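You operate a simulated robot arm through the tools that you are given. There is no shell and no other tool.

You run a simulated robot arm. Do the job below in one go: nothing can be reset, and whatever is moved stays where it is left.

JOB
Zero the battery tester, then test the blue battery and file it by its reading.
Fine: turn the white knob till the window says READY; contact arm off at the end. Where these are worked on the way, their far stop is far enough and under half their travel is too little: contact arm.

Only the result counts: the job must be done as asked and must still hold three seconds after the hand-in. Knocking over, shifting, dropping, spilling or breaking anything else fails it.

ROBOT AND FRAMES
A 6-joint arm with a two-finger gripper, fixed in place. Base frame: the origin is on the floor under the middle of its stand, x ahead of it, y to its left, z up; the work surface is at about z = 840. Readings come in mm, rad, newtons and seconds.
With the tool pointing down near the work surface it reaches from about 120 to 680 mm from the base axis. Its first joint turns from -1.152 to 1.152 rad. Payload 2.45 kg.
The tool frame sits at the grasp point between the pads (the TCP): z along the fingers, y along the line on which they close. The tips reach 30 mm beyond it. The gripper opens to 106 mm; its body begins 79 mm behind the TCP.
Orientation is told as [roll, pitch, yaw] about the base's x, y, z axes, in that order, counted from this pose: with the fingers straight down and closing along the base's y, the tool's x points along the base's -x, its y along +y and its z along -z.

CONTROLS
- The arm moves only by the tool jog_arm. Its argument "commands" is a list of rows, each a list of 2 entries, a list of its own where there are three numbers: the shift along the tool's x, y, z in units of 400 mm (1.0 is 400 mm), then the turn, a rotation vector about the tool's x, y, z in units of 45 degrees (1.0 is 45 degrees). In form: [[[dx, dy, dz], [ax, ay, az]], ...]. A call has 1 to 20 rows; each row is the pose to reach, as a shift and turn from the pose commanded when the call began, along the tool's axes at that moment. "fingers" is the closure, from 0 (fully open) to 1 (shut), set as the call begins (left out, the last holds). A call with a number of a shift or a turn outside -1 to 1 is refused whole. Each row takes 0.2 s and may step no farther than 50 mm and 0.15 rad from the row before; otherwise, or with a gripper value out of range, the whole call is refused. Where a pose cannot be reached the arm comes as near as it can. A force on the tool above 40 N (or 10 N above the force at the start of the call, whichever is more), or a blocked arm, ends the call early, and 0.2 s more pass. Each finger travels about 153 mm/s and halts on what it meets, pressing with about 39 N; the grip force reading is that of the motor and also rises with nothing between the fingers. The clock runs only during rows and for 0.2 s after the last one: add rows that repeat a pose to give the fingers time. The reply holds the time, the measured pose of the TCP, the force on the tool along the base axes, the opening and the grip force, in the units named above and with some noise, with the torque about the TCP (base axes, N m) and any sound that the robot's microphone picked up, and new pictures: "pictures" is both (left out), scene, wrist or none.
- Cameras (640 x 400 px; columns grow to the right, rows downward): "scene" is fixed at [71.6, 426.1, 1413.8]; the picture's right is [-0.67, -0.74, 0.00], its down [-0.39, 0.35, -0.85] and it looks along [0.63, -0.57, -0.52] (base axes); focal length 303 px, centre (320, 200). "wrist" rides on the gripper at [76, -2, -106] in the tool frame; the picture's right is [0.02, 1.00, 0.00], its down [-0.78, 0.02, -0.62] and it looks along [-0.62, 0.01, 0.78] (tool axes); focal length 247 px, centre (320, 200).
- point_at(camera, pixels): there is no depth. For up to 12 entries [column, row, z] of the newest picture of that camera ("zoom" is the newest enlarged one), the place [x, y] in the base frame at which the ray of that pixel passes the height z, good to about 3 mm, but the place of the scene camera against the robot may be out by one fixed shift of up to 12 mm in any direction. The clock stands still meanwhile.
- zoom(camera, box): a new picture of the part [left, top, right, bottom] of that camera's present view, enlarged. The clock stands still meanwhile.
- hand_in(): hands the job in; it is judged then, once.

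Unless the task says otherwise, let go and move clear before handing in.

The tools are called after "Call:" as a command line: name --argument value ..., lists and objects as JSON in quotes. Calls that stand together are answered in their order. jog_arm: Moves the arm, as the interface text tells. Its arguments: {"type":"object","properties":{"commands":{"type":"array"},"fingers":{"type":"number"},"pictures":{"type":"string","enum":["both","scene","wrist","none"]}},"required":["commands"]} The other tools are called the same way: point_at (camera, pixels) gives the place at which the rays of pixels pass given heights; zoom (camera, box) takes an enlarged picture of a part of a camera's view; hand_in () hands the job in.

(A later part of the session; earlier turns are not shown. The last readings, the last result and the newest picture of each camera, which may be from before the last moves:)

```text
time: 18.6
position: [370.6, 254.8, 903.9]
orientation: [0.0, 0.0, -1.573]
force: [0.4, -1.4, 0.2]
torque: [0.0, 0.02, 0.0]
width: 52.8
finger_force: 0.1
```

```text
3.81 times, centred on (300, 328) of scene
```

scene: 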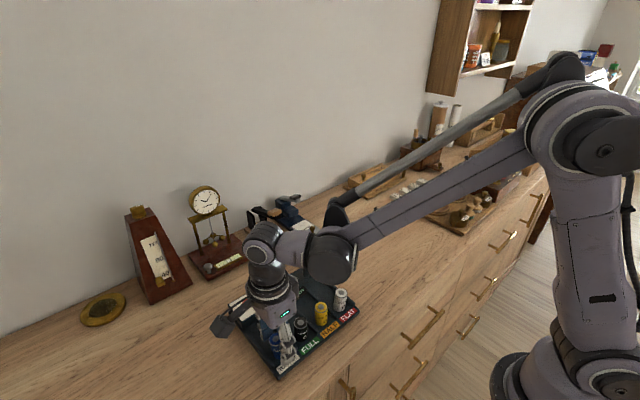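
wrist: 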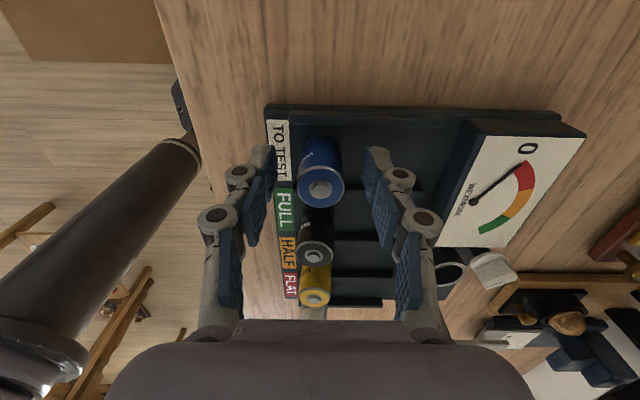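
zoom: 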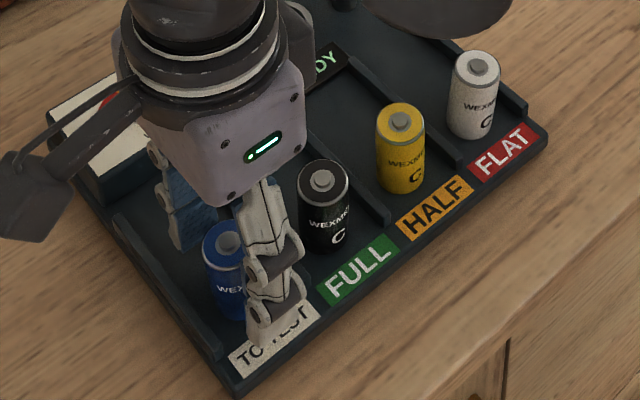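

The battery's top lies right at the TCP and centred between the pads. Closing now.

Call:
jog_arm --commands '[[[0, 0, 0], [0, 0, 0]], [[0, 0, 0], [0, 0, 0]], [[0, 0, 0], [0, 0, 0]]]' --fingers 1.0 --pictures "none"

Call:
zoom --camera "wrist" --box '[200, 80, 440, 230]'

```text
time: 19.4
position: [371.0, 254.2, 903.8]
orientation: [-0.002, -0.001, -1.573]
force: [0.5, 0.2, -0.5]
torque: [0.01, 0.01, 0.03]
width: 24.6
finger_force: 39.0
```

```text
2.67 times, centred on (320, 155) of wrist
```

zoom: 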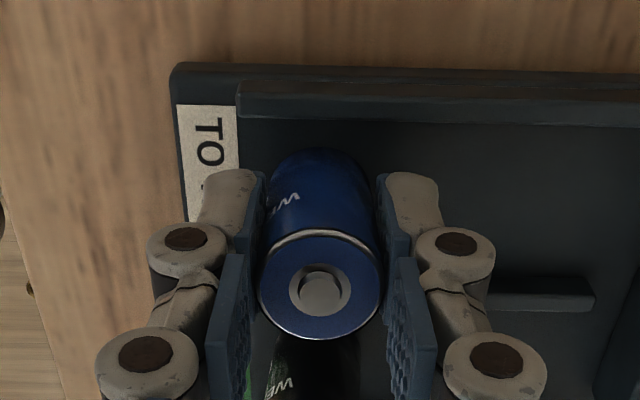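

Gripped (width 24.6, 39 N). I'll lift it 100 mm and carry it over to above the ring socket.

Call:
jog_arm --commands '[[[0, 0, -0.03], [0, 0, 0]], [[0, 0, -0.09], [0, 0, 0]], [[0, 0, -0.17], [0, 0, 0]], [[0, 0, -0.25], [0, 0, 0]], [[-0.06, 0.061, -0.25], [0, 0, 0]], [[-0.135, 0.137, -0.25], [0, 0, 0]], [[-0.21, 0.213, -0.25], [0, 0, 0]], [[-0.27, 0.274, -0.25], [0, 0, 0]], [[-0.3, 0.304, -0.25], [0, 0, 0]], [[-0.3, 0.304, -0.25], [0, 0, 0]]]' --fingers 1.0

Call:
zoom --camera "wrist" --box '[240, 60, 400, 210]'

Call:
zoom --camera "scene" --box '[220, 235, 370, 380]'

```text
time: 21.6
position: [493.5, 136.1, 1000.9]
orientation: [-0.001, 0.0, -1.575]
force: [0.0, 0.0, -0.7]
torque: [0.01, 0.01, 0.0]
width: 0.0
finger_force: 28.7
```

scene: 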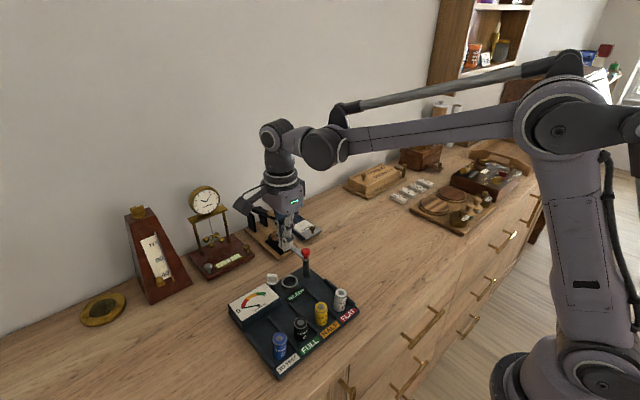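
wrist: 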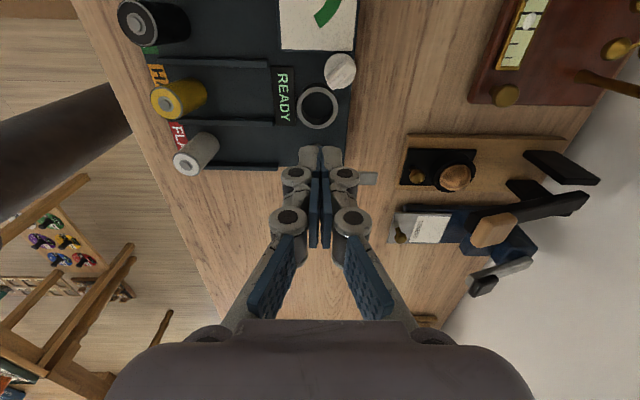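

```text
2.67 times, centred on (320, 135) of wrist
```

zoom: 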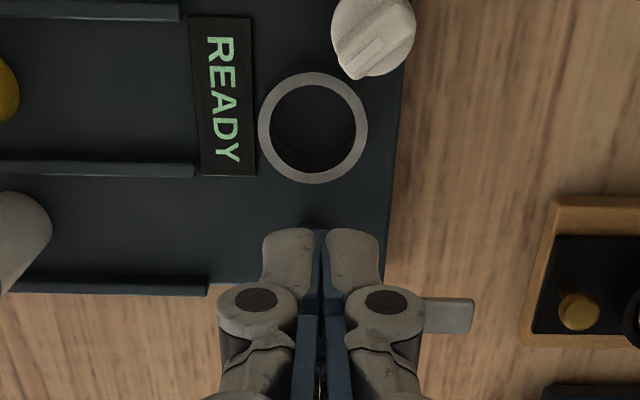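

```text
2.76 times, centred on (295, 308) of scene
```

zoom: 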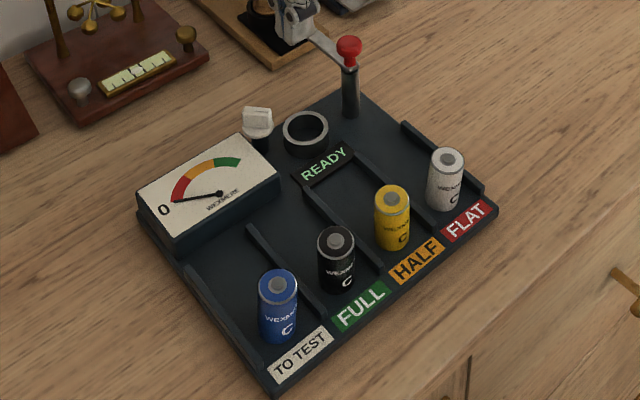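

The battery slipped out during the lift: it is still standing in the TO TEST lane (scene zoom 278,305) and the fingers are empty. I'll go back above it and re-grip deeper.

Call:
jog_arm --commands '[[[0.07, -0.07, 0], [0, 0, 0]], [[0.15, -0.15, 0], [0, 0, 0]], [[0.23, -0.23, 0], [0, 0, 0]], [[0.2975, -0.305, 0], [0, 0, 0]], [[0.2975, -0.305, 0.05], [0, 0, 0]], [[0.2975, -0.305, 0.08], [0, 0, 0]], [[0.2975, -0.305, 0.08], [0, 0, 0]]]' --fingers 0.5

Call:
zoom --camera "wrist" --box '[200, 80, 440, 230]'

Call:
point_at --camera "wrist" --pixels '[[320, 135, 904]]'

```text
time: 23.2
position: [369.1, 254.9, 967.4]
orientation: [-0.001, 0.002, -1.572]
force: [1.0, 0.6, 0.0]
torque: [-0.02, -0.01, -0.01]
width: 53.3
finger_force: 0.2
```

scene: 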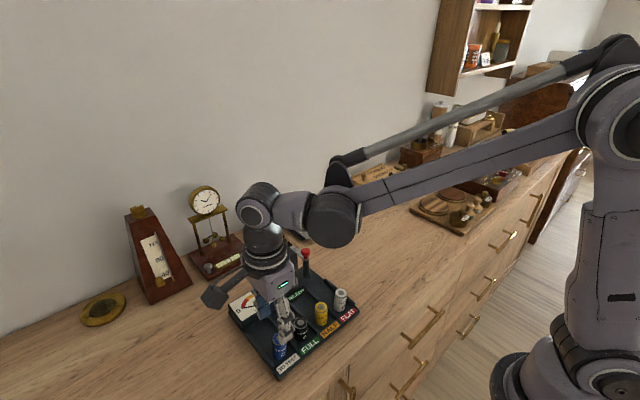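
wrist: 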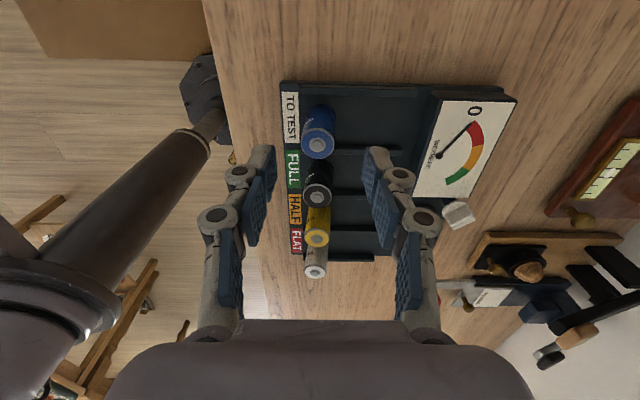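

```text
2.67 times, centred on (320, 155) of wrist
```

zoom: 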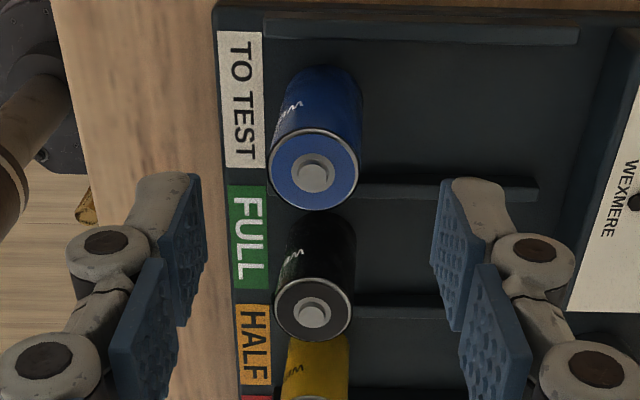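

```text
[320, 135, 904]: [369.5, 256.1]
```

The battery's top now shows at zoom (313,170), lower than before. I'll measure and check in the scene view whether it stands upright.

Call:
point_at --camera "wrist" --pixels '[[317.4, 143.7, 904], [317.4, 143.7, 912], [317.2, 197, 904], [320, 107, 856], [280.5, 92, 855], [290, 169, 855], [319, 147, 864]]'

Call:
zoom --camera "scene" --box '[250, 300, 330, 380]'

```text
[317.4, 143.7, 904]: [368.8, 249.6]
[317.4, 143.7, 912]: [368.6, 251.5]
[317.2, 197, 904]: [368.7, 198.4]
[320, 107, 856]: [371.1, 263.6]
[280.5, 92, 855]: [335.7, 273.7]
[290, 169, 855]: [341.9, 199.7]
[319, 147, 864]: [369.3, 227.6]
```

```text
5.00 times, centred on (290, 340) of scene
```

zoom: 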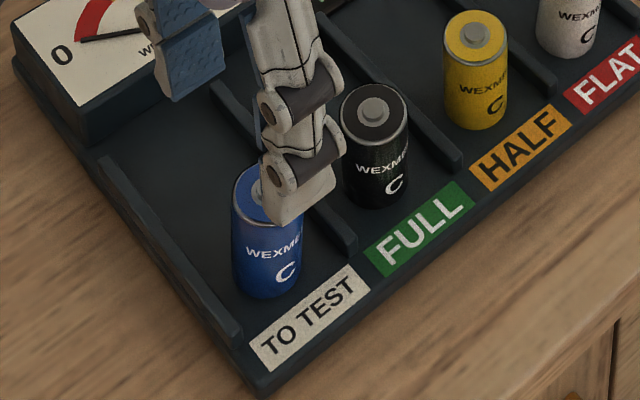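

The battery now stands upright at about (369,250). I'll centre on it and descend deeper, to z≈890.

Call:
jog_arm --commands '[[[-0.0118, 0, 0.05], [0, 0, 0]], [[-0.0118, 0, 0.1], [0, 0, 0]], [[-0.0118, 0, 0.15], [0, 0, 0]], [[-0.0118, 0, 0.1935], [0, 0, 0]], [[-0.0118, 0, 0.1935], [0, 0, 0]]]' --fingers 0.5

Call:
zoom --camera "wrist" --box '[200, 80, 440, 230]'

Call:
zoom --camera "scene" --box '[250, 300, 330, 380]'

```text
time: 24.4
position: [371.4, 248.5, 892.1]
orientation: [0.0, 0.0, -1.571]
force: [-0.6, 0.3, 0.1]
torque: [-0.01, -0.03, -0.02]
width: 53.2
finger_force: 0.1
```

scene: 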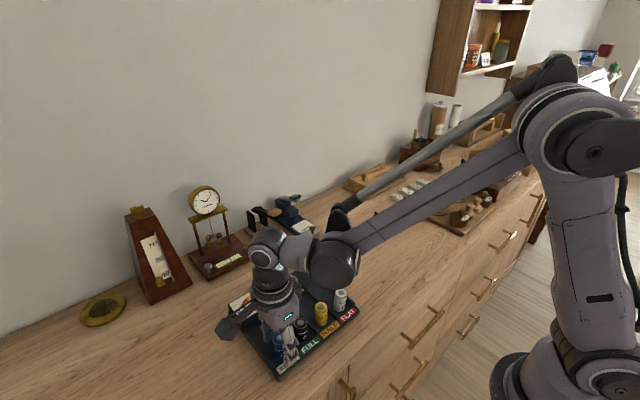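
wrist: 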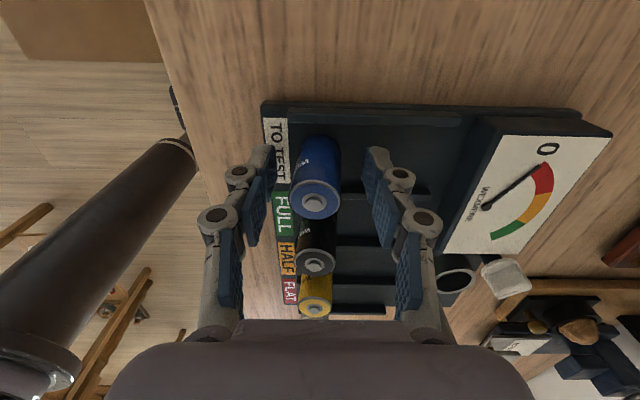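

```text
2.67 times, centred on (320, 155) of wrist
```

zoom: 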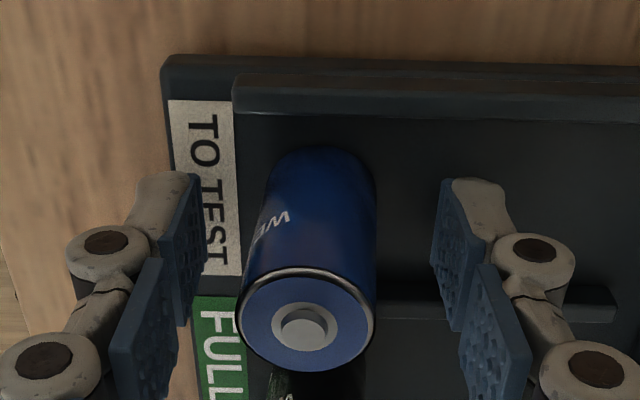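

```text
5.00 times, centred on (290, 340) of scene
```

zoom: 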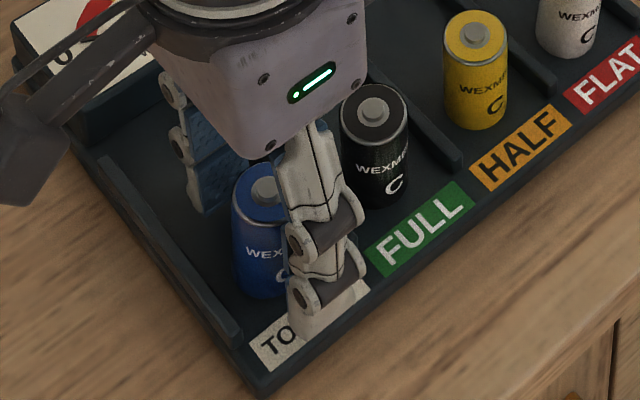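

The battery sits between the pads (slightly off to -x). I'll shift 1 mm toward it, close, and check the grip.

Call:
jog_arm --commands '[[[0, -0.003, 0], [0, 0, 0]], [[0, -0.003, 0], [0, 0, 0]], [[0, -0.003, 0], [0, 0, 0]], [[0, -0.003, 0], [0, 0, 0]]]' --fingers 1.0 --pictures "none"

Call:
zoom --camera "wrist" --box '[200, 80, 440, 230]'

Call:
zoom --camera "scene" --box '[250, 300, 330, 380]'

```text
time: 25.4
position: [370.0, 249.6, 892.4]
orientation: [0.0, 0.0, -1.573]
force: [0.4, 0.9, -0.5]
torque: [-0.05, 0.0, 0.01]
width: 24.2
finger_force: 39.1
```

```text
2.67 times, centred on (320, 155) of wrist
```

zoom: 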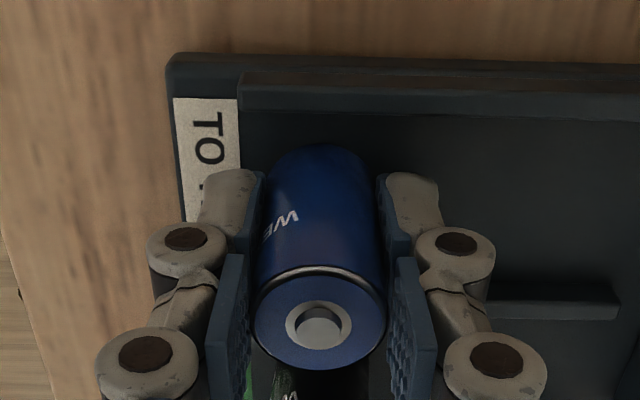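

```text
5.00 times, centred on (290, 340) of scene
```

zoom: 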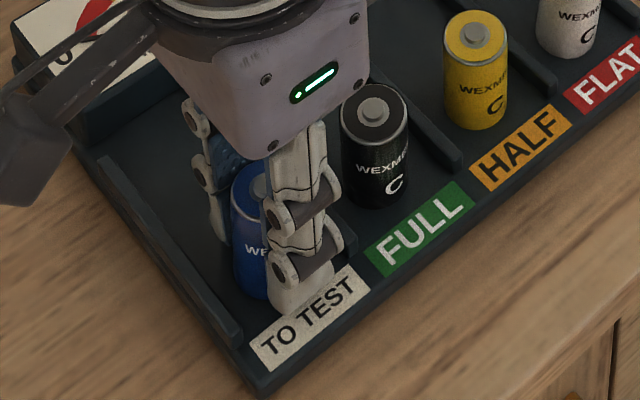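

Gripped again (24.2 mm), deeper on the body. I'll lift slowly by about 12 mm and check that it holds.

Call:
jog_arm --commands '[[[0, 0, -0.004], [0, 0, 0]], [[0, 0, -0.009], [0, 0, 0]], [[0, 0, -0.015], [0, 0, 0]], [[0, 0, -0.022], [0, 0, 0]], [[0, 0, -0.03], [0, 0, 0]], [[0, 0, -0.03], [0, 0, 0]]]' --fingers 1.0 --pictures "none"

Call:
zoom --camera "wrist" --box '[200, 80, 440, 230]'

Call:
zoom --camera "scene" --box '[250, 300, 330, 380]'

```text
time: 26.8
position: [370.1, 249.6, 904.9]
orientation: [-0.001, 0.001, -1.571]
force: [-0.8, -0.5, 0.0]
torque: [0.02, -0.01, 0.0]
width: 24.6
finger_force: 38.9
```

```text
2.67 times, centred on (320, 155) of wrist
```

zoom: 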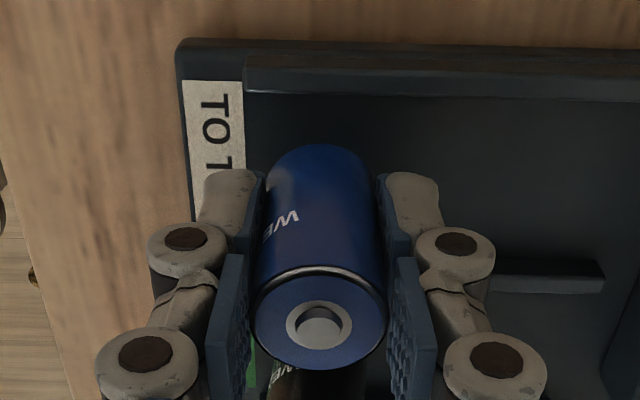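

```text
5.00 times, centred on (290, 340) of scene
```

zoom: 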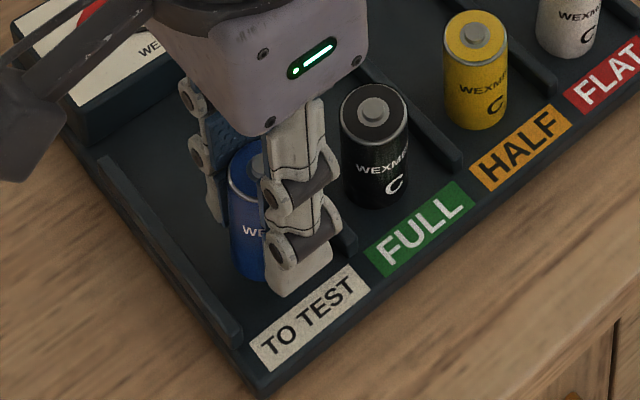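

The battery rises with the hand. I'll keep lifting smoothly to z≈1005.

Call:
jog_arm --commands '[[[0, 0, -0.02], [0, 0, 0]], [[0, 0, -0.05], [0, 0, 0]], [[0, 0, -0.09], [0, 0, 0]], [[0, 0, -0.135], [0, 0, 0]], [[0, 0, -0.18], [0, 0, 0]], [[0, 0, -0.22], [0, 0, 0]], [[0, 0, -0.245], [0, 0, 0]], [[0, 0, -0.255], [0, 0, 0]]]' --fingers 1.0 --pictures "wrist"

```text
time: 28.6
position: [369.2, 249.9, 1007.3]
orientation: [0.0, -0.001, -1.572]
force: [0.3, -0.2, -0.7]
torque: [-0.03, -0.01, -0.01]
width: 24.6
finger_force: 39.4
```

wrist: 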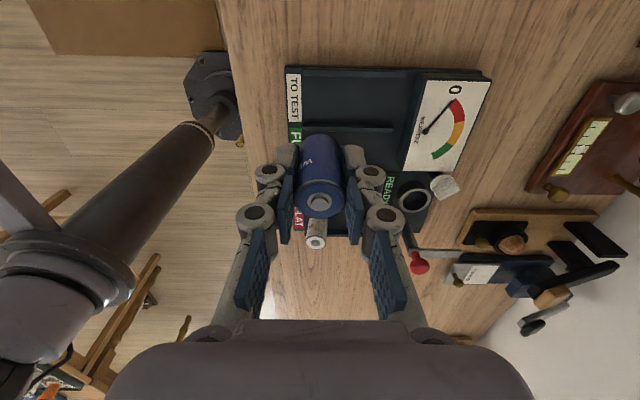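

Still held at 1007. Now a smooth move to above the ring socket.

Call:
jog_arm --commands '[[[-0.0144, 0.0154, 0], [0, 0, 0]], [[-0.0432, 0.046, 0], [0, 0, 0]], [[-0.0864, 0.0921, 0], [0, 0, 0]], [[-0.13, 0.138, 0], [0, 0, 0]], [[-0.173, 0.184, 0], [0, 0, 0]], [[-0.216, 0.23, 0], [0, 0, 0]], [[-0.252, 0.269, 0], [0, 0, 0]], [[-0.277, 0.295, 0], [0, 0, 0]], [[-0.288, 0.307, 0], [0, 0, 0]], [[-0.288, 0.307, 0], [0, 0, 0]]]' --fingers 1.0

Call:
zoom --camera "wrist" --box '[240, 60, 400, 210]'

```text
time: 30.8
position: [492.6, 133.7, 1006.8]
orientation: [0.001, 0.001, -1.572]
force: [0.6, -0.2, -0.6]
torque: [-0.02, 0.04, 0.01]
width: 24.5
finger_force: 39.2
```

scene: 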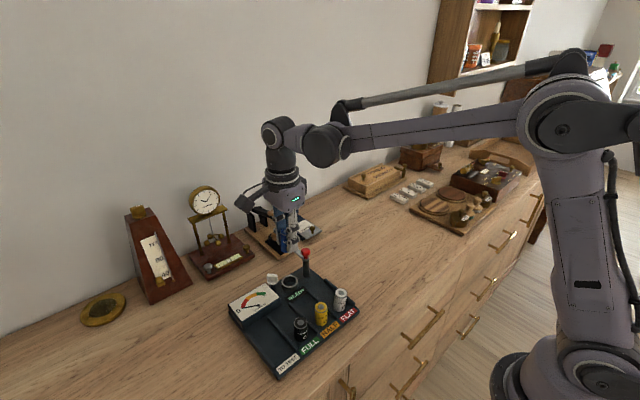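
wrist: 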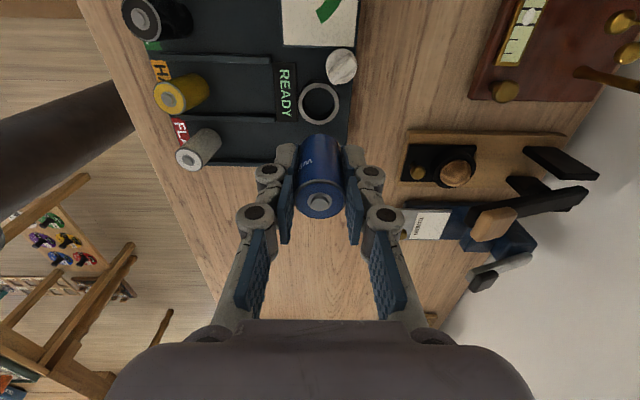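

```text
2.67 times, centred on (320, 135) of wrist
```

zoom: 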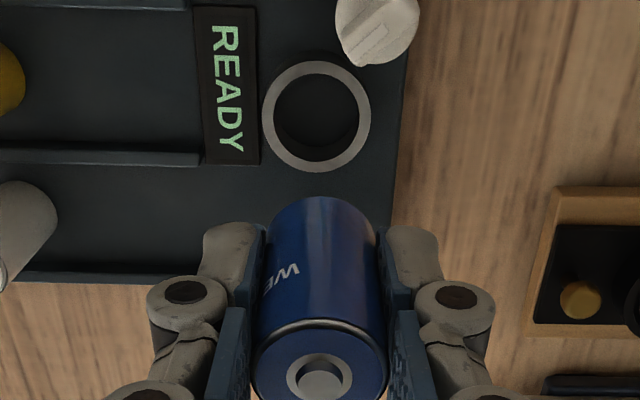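

The ring is at zoom (316,116), inner diameter ≈30 mm. I'll get its place.

Call:
point_at --camera "zoom" --pixels '[[316, 116, 867], [316, 116, 870], [316, 116, 864], [263, 116, 867], [371, 116, 867], [316, 61, 867], [316, 172, 867]]'

Call:
zoom --camera "scene" --box '[255, 225, 335, 305]'

```text
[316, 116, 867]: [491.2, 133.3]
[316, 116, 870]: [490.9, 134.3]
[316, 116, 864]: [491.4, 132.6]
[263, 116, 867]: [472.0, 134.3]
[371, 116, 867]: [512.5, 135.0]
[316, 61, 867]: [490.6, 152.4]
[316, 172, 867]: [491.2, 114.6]
```

```text
5.00 times, centred on (295, 265) of scene
```

zoom: 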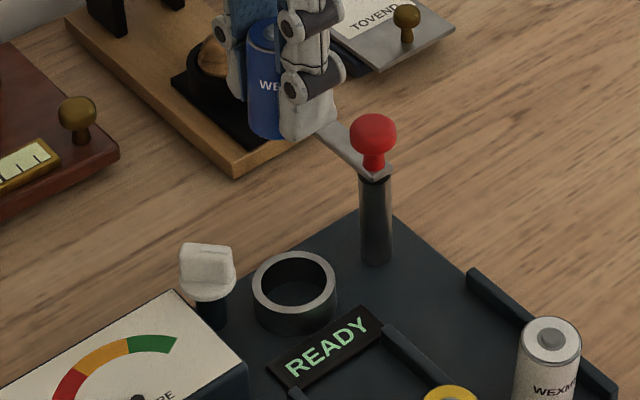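

The ring centre is ~(491.9,133.5), nearly under the TCP. I'll descend to z≈925 (battery bottom ~20 mm above the ring) and check alignment.

Call:
jog_arm --commands '[[[0, -0.0015, 0.03], [0, 0, 0]], [[0, -0.0015, 0.08], [0, 0, 0]], [[0, -0.0015, 0.13], [0, 0, 0]], [[0, -0.0015, 0.175], [0, 0, 0]], [[0, -0.0015, 0.2045], [0, 0, 0]], [[0, -0.0015, 0.2045], [0, 0, 0]]]' --fingers 1.0

Call:
zoom --camera "wrist" --box '[240, 80, 400, 230]'

Call:
zoom --camera "scene" --box '[255, 225, 335, 305]'

```text
time: 32.2
position: [492.4, 134.5, 923.7]
orientation: [0.0, 0.0, -1.572]
force: [0.6, 0.5, -1.1]
torque: [-0.02, 0.0, 0.02]
width: 24.5
finger_force: 39.6
```

scene: 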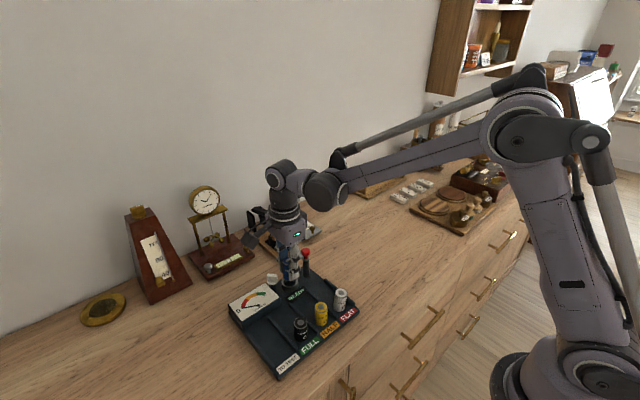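
wrist: 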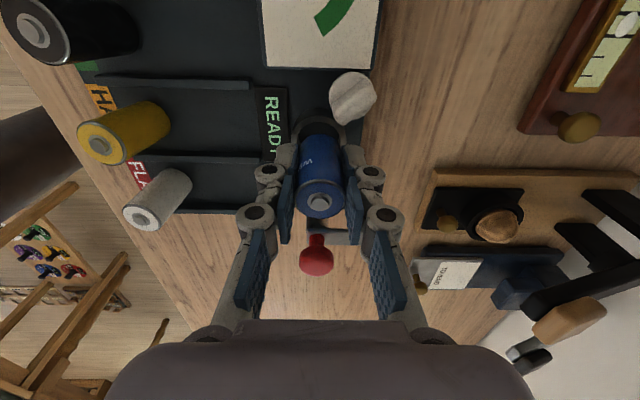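

```text
2.67 times, centred on (320, 155) of wrist
```

zoom: 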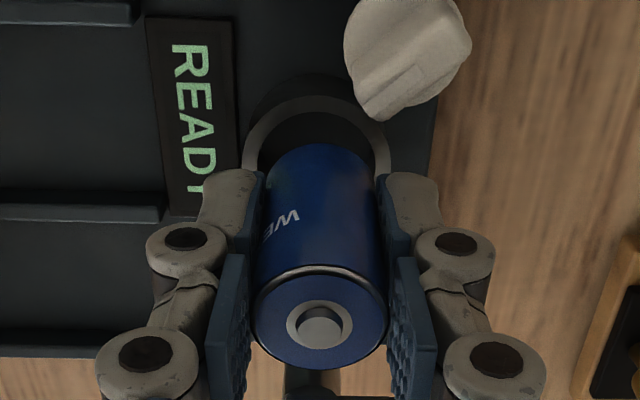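

```text
5.00 times, centred on (295, 265) of scene
```

zoom: 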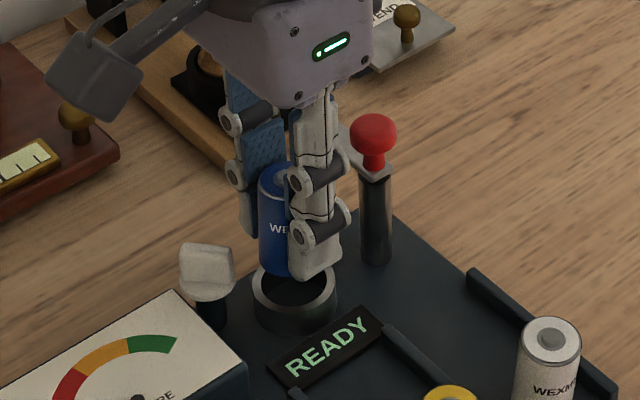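

The battery is over the ring with slight offsets; I'll refine with the ring's far edge.

Call:
point_at --camera "wrist" --pixels '[[318.5, 115.6, 867], [318.5, 121.5, 867], [318.5, 115.6, 870], [290.8, 140, 867], [346.2, 140, 867]]'

Call:
zoom --camera "wrist" --box '[280, 100, 360, 160]'

```text
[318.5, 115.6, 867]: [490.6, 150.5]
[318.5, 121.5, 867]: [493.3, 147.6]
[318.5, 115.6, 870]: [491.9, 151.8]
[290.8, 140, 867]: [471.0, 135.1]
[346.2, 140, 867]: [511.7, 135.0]
```

```text
6.67 times, centred on (320, 130) of wrist
```

zoom: 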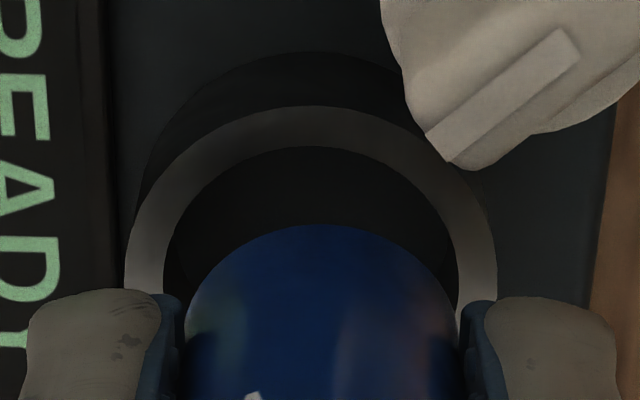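

The ring centre looks ~1 mm to -x and ~2 mm to -y of the TCP. I'll correct that and descend in small steps into the ring.

Call:
jog_arm --commands '[[[-0.0045, -0.0025, 0], [0, 0, 0]], [[-0.0045, -0.0025, 0.015], [0, 0, 0]], [[-0.0045, -0.0025, 0.03], [0, 0, 0]], [[-0.0045, -0.0025, 0.045], [0, 0, 0]], [[-0.0045, -0.0025, 0.054], [0, 0, 0]], [[-0.0045, -0.0025, 0.054], [0, 0, 0]]]' --fingers 1.0

Call:
zoom --camera "wrist" --box '[260, 90, 380, 190]'

Call:
zoom --camera "scene" --box '[255, 225, 335, 305]'

```text
time: 33.6
position: [490.6, 134.6, 903.2]
orientation: [0.001, -0.001, -1.572]
force: [0.0, -0.6, -1.1]
torque: [-0.01, -0.01, 0.01]
width: 24.6
finger_force: 39.0
```

scene: 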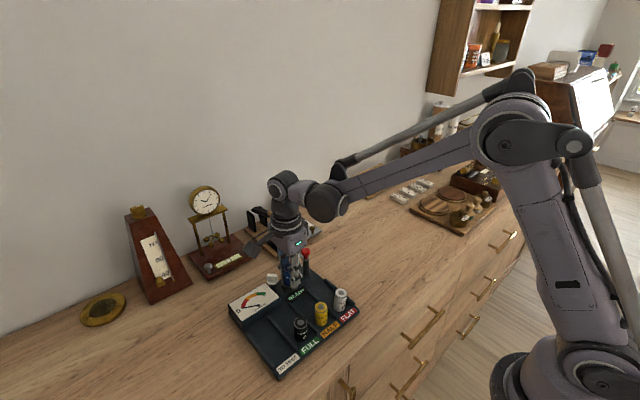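
wrist: 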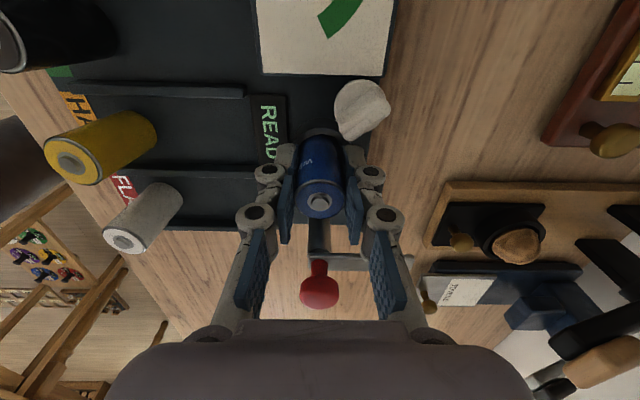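

```text
4.00 times, centred on (320, 140) of wrist
```

zoom: 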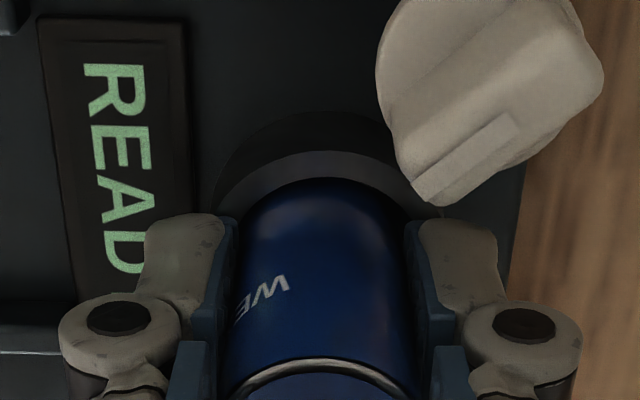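

```text
5.00 times, centred on (295, 265) of scene
```

zoom: 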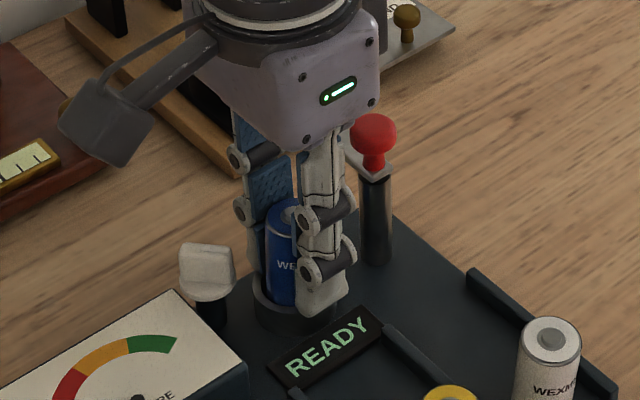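

The battery's bottom is at the rim. I'll check the gap between battery and ring edge in this view.

Call:
point_at --camera "wrist" --pixels '[[320, 127.5, 867], [320, 134.5, 866], [320, 134.5, 867], [293, 150, 867], [348, 150, 867]]'

Call:
zoom --camera "wrist" --box '[290, 115, 350, 160]'

```text
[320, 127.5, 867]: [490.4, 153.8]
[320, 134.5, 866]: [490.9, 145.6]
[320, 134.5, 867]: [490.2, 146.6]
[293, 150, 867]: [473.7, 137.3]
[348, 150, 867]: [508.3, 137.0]
```

```text
8.89 times, centred on (320, 138) of wrist
```

zoom: 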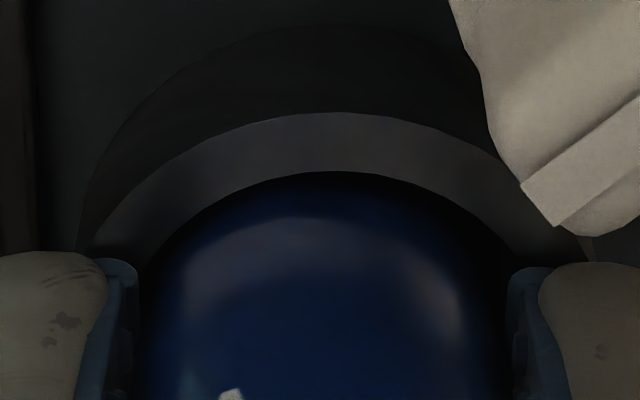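

The battery's lower edge sits inside the rim's inner edge. I'll go 4 mm lower, leaving the tips just above the ring, then open slightly to let it settle in.

Call:
jog_arm --commands '[[[-0.002, 0, 0.004], [0, 0, 0]], [[-0.002, 0, 0.008], [0, 0, 0]], [[-0.002, 0, 0.01], [0, 0, 0]], [[-0.002, 0, 0.01], [0, 0, 0]]]' --fingers 1.0 --pictures "none"

Call:
zoom --camera "wrist" --box '[260, 90, 380, 190]'

Call:
zoom --camera "scene" --box '[255, 225, 335, 305]'

```text
time: 34.3
position: [489.7, 132.8, 902.0]
orientation: [0.0, 0.001, -1.574]
force: [-3.7, -1.0, 8.5]
torque: [0.0, 0.04, 0.04]
width: 24.5
finger_force: 38.8
stopped in row 3: the force on the tool passed its limit at 43 N (the readings are from after the stop); the commanded pose is now the measured one
```

```text
4.00 times, centred on (320, 140) of wrist
```

zoom: 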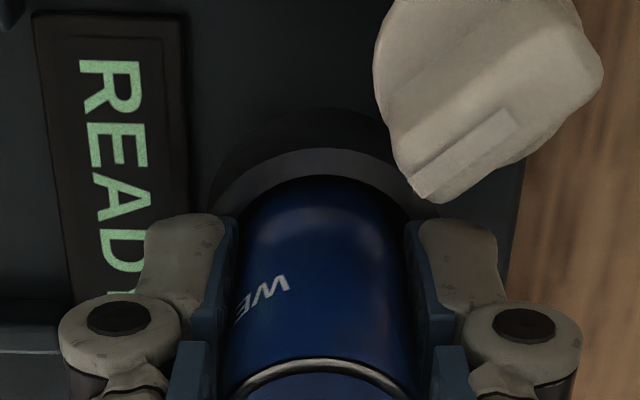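

```text
5.00 times, centred on (295, 265) of scene
```

zoom: 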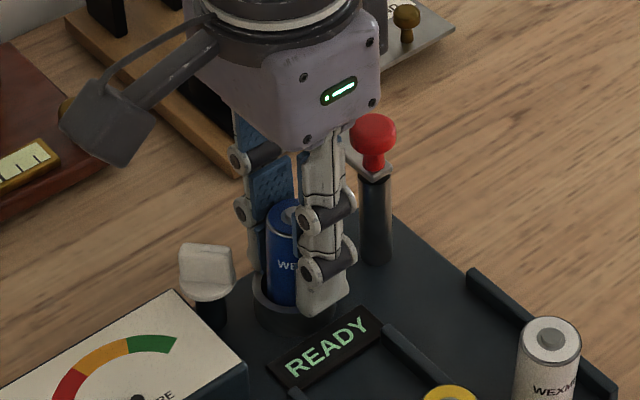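

The descent stopped on contact (43 N) at z≈901, with the tips probably at the ring's rim; the rim crescent (zoom 215-430, 150-175) shows the battery inside the ring. I'll open a little to let it settle.

Call:
jog_arm --commands '[[[0, 0, -0.001], [0, 0, 0]], [[0, 0, -0.001], [0, 0, 0]]]' --fingers 0.72 --pictures "none"

Call:
zoom --camera "wrist" --box '[240, 90, 400, 240]'

Call:
zoom --camera "scene" --box '[255, 225, 335, 305]'

```text
time: 34.9
position: [491.3, 132.2, 901.9]
orientation: [-0.001, 0.003, -1.573]
force: [1.3, -0.5, 1.2]
torque: [0.0, -0.01, 0.02]
width: 29.2
finger_force: 0.0
```

```text
2.67 times, centred on (320, 165) of wrist
```

zoom: 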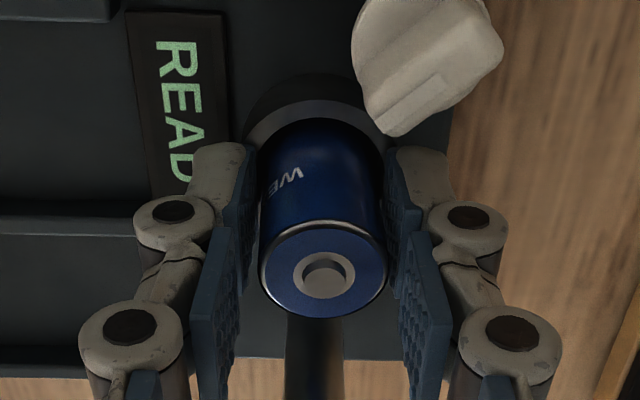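

```text
5.00 times, centred on (295, 265) of scene
```

zoom: 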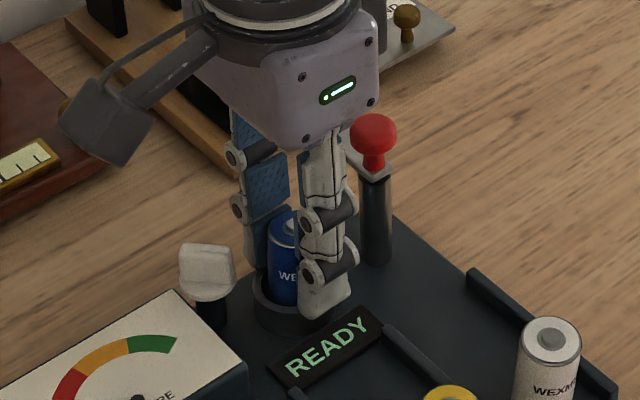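

The battery has dropped into the socket (top now ≈907). I'll open a little more and rise straight up, well clear.

Call:
jog_arm --commands '[[[0, 0, -0.002], [0, 0, 0]], [[0, 0, -0.03], [0, 0, 0]], [[0, 0, -0.1], [0, 0, 0]], [[0, 0, -0.18], [0, 0, 0]], [[0, 0, -0.27], [0, 0, 0]], [[0, 0, -0.27], [0, 0, 0]]]' --fingers 0.62

Call:
zoom --camera "wrist" --box '[240, 60, 400, 210]'

Call:
zoom --camera "scene" --box '[240, 225, 340, 305]'

```text
time: 36.3
position: [490.9, 132.8, 1010.4]
orientation: [0.0, 0.002, -1.573]
force: [0.3, 0.7, 0.2]
torque: [0.01, 0.03, -0.01]
width: 40.1
finger_force: 0.1
```

scene: 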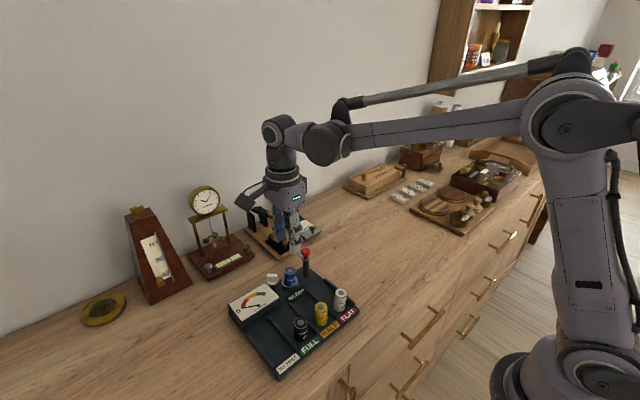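
wrist: 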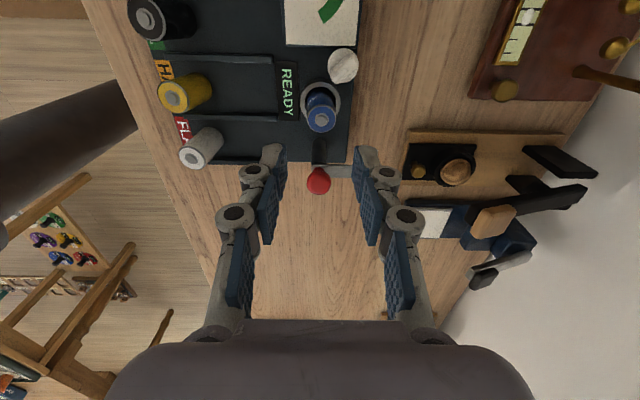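

```text
2.67 times, centred on (320, 135) of wrist
```

zoom: 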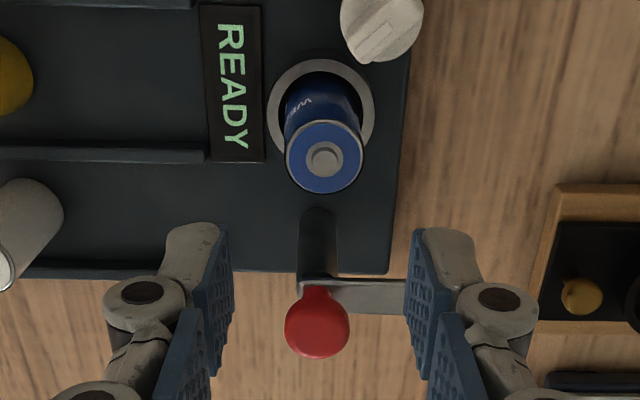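

```text
5.00 times, centred on (290, 265) of scene
```

zoom: 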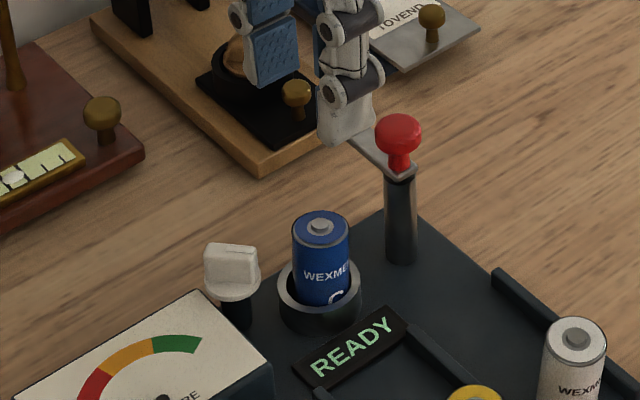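

The blue battery stands in the socket and READY still shows. Next is the contact arm: I plan to straddle the red ball/post with the fingers open and turn the tool about the post, so one finger sweeps the strip round. First I'll locate the post axis.

Call:
point_at --camera "wrist" --pixels '[[318.9, 180.7, 930], [318.5, 141, 855], [319.5, 166.5, 912], [322, 120, 907], [319, 181, 925], [319, 181, 935]]'

Call:
zoom --camera "wrist" --box '[290, 130, 350, 200]'

```text
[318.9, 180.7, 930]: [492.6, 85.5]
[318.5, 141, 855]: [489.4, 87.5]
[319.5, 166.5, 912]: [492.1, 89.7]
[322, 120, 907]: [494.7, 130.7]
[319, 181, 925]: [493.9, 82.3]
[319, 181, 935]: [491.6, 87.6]
```

```text
5.71 times, centred on (320, 165) of wrist
```

zoom: 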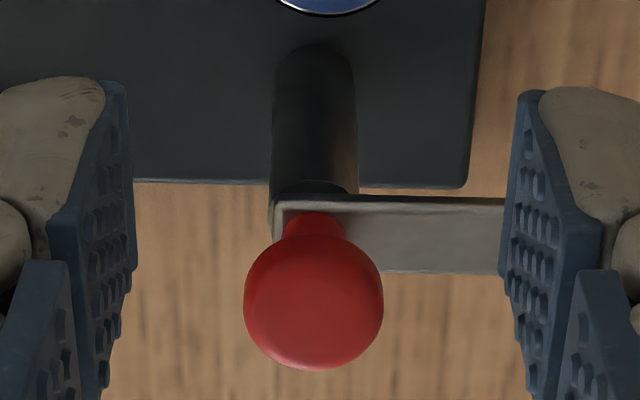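

The pivot axis is about (492.2,85.3) and the ball is ~22 mm wide. I'll move above it with the tool turned so that one finger will be on the -y side of the strip.

Call:
jog_arm --commands '[[[-0.02, 0.001, 0], [0, 0, 0.1667]], [[-0.045, 0.002, 0], [0, 0, 0.3333]], [[-0.07, 0.003, 0], [0, 0, 0.5]], [[-0.095, 0.0033, 0.02], [0, 0, 0.6667]], [[-0.115, 0.0033, 0.04], [0, 0, 0.8333]], [[-0.1237, 0.0033, 0.06], [0, 0, 1.0]], [[-0.1237, 0.0033, 0.06], [0, 0, 1.0]]]' --fingers 0.585 --pictures "none"

Call:
jog_arm --commands '[[[0, 0, 0], [0, 0, 0.108]], [[0, 0, 0], [0, 0, 0.108]]]' --fingers 0.585

Call:
zoom --camera "wrist" --box '[240, 100, 400, 250]'

Call:
zoom --camera "scene" --box '[240, 215, 340, 305]'

```text
time: 37.9
position: [492.4, 82.5, 985.8]
orientation: [-0.001, 0.002, -2.36]
force: [-0.1, 0.1, 0.1]
torque: [0.01, -0.01, 0.01]
width: 44.3
finger_force: 0.0
```

```text
time: 38.5
position: [492.8, 82.2, 985.8]
orientation: [-0.002, 0.001, -2.444]
force: [0.2, -0.4, 0.5]
torque: [-0.02, 0.0, 0.01]
width: 44.2
finger_force: 0.2
```

scene: 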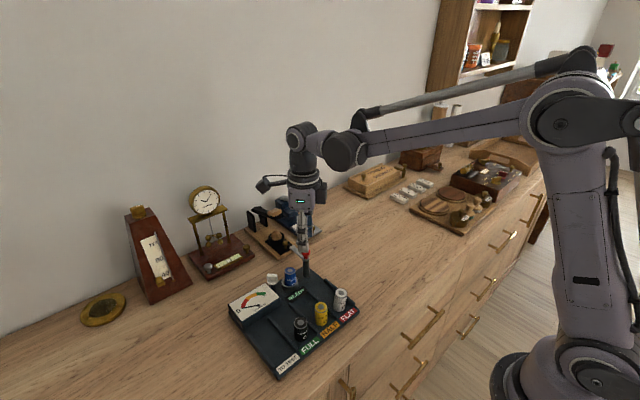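
wrist: 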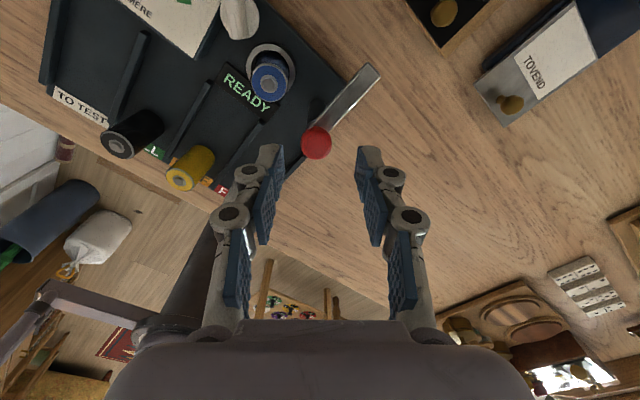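

```text
2.67 times, centred on (320, 175) of wrist
```

zoom: 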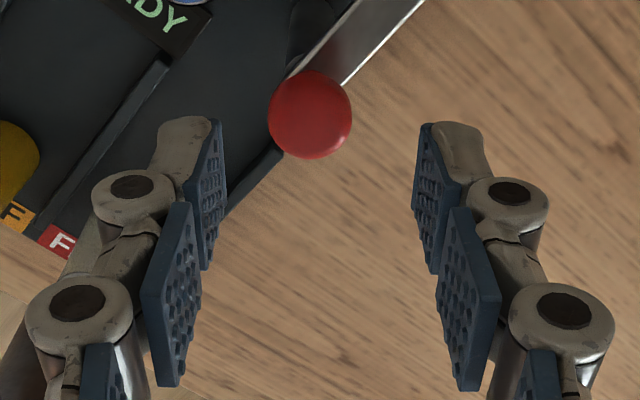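

```text
4.44 times, centred on (290, 260) of scene
```

zoom: 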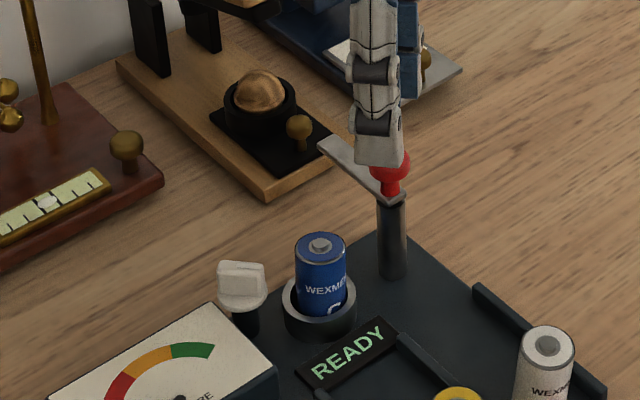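

The right finger (+tool y) is at -50° from the strip, on the -y side. I'll lower to z≈952 (tips ~922, still above the strip) and check the clearance to strip and ball.

Call:
jog_arm --commands '[[[0, 0, 0.03], [0, 0, 0]], [[0, 0, 0.06], [0, 0, 0]], [[0, 0, 0.085], [0, 0, 0]], [[0, 0, 0.085], [0, 0, 0]]]' --fingers 0.585 --pictures "none"

Call:
zoom --camera "wrist" --box '[240, 100, 400, 250]'

Call:
zoom --camera "scene" --box '[240, 215, 340, 305]'

```text
time: 39.5
position: [492.3, 83.5, 952.3]
orientation: [-0.002, 0.002, -2.441]
force: [-0.1, -0.2, 0.5]
torque: [0.01, -0.03, -0.02]
width: 43.9
finger_force: 0.1
```

```text
2.67 times, centred on (320, 175) of wrist
```

zoom: 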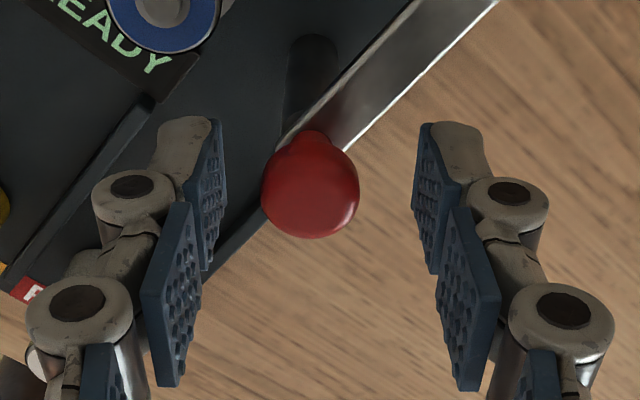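

```text
4.44 times, centred on (290, 260) of scene
```

zoom: 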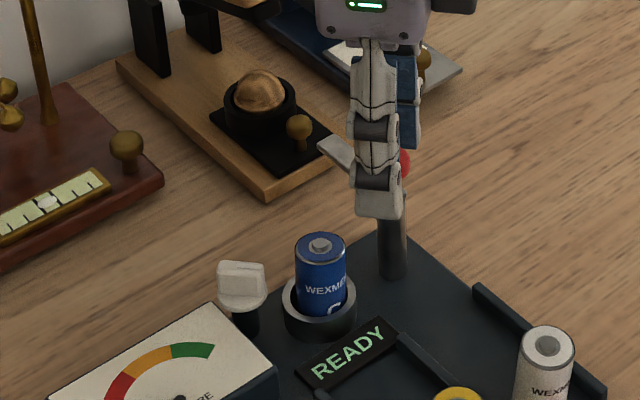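

There's a comfortable gap between the right fingertip (zoom 420,125) and the strip edge. I'll lower to z≈933 so the finger reaches below the strip.

Call:
jog_arm --commands '[[[0, 0, 0.016], [0, 0, 0]], [[0, 0, 0.032], [0, 0, 0]], [[0, 0, 0.048], [0, 0, 0]], [[0, 0, 0.048], [0, 0, 0]]]' --fingers 0.585 --pictures "none"

Call:
zoom --camera "wrist" --box '[240, 100, 400, 250]'

Call:
zoom --camera "scene" --box '[240, 215, 340, 305]'

```text
time: 40.5
position: [491.8, 83.8, 932.7]
orientation: [-0.002, 0.0, -2.442]
force: [0.1, 0.2, -0.3]
torque: [-0.01, 0.01, 0.07]
width: 43.8
finger_force: 0.1
```

```text
2.67 times, centred on (320, 175) of wrist
```

zoom: 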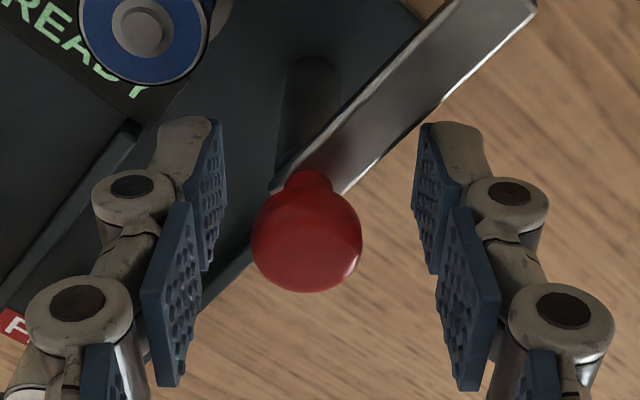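

```text
4.44 times, centred on (290, 260) of scene
```

zoom: 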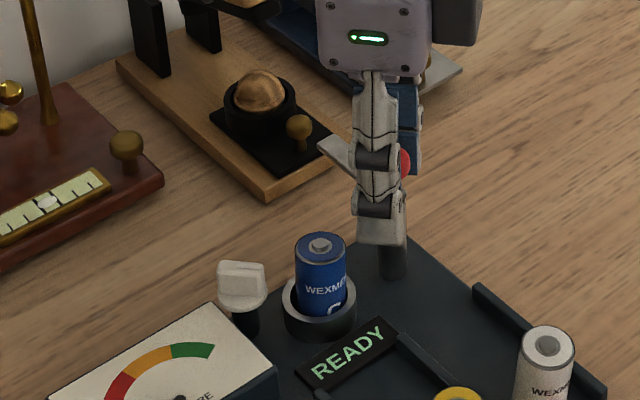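

The finger is right beside the strip. I'll rotate the tool counter-clockwise about the post by ~22° first and check that the strip is following.

Call:
jog_arm --commands '[[[0, 0, 0], [0, 0, -0.125]], [[0, 0, 0], [0, 0, -0.25]], [[0, 0, 0], [0, 0, -0.375]], [[0, 0, 0], [0, 0, -0.5]], [[0, 0, 0], [0, 0, -0.5]]]' --fingers 0.585 --pictures "none"

Call:
zoom --camera "wrist" --box '[240, 100, 400, 250]'

Call:
zoom --camera "scene" --box '[240, 215, 340, 305]'

```text
time: 41.7
position: [492.2, 82.2, 932.6]
orientation: [0.0, 0.001, -2.047]
force: [0.8, -0.4, -0.1]
torque: [-0.05, 0.02, 0.0]
width: 44.1
finger_force: 0.4
```

```text
2.67 times, centred on (320, 175) of wrist
```

zoom: 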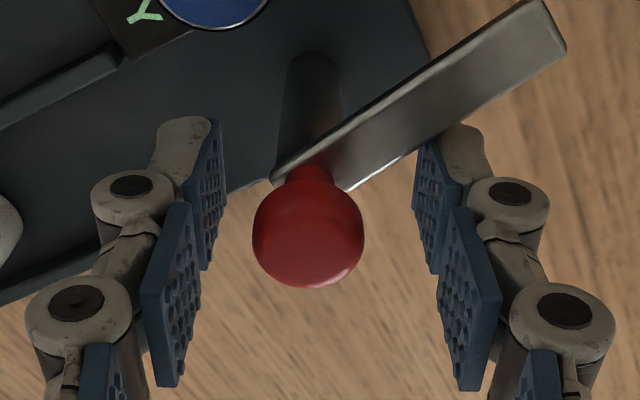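

```text
4.44 times, centred on (290, 260) of scene
```

zoom: 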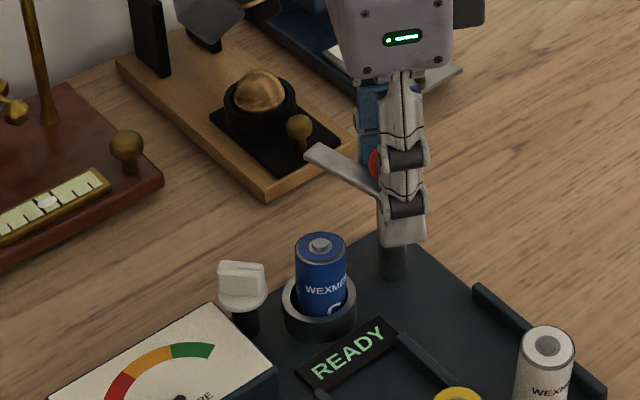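

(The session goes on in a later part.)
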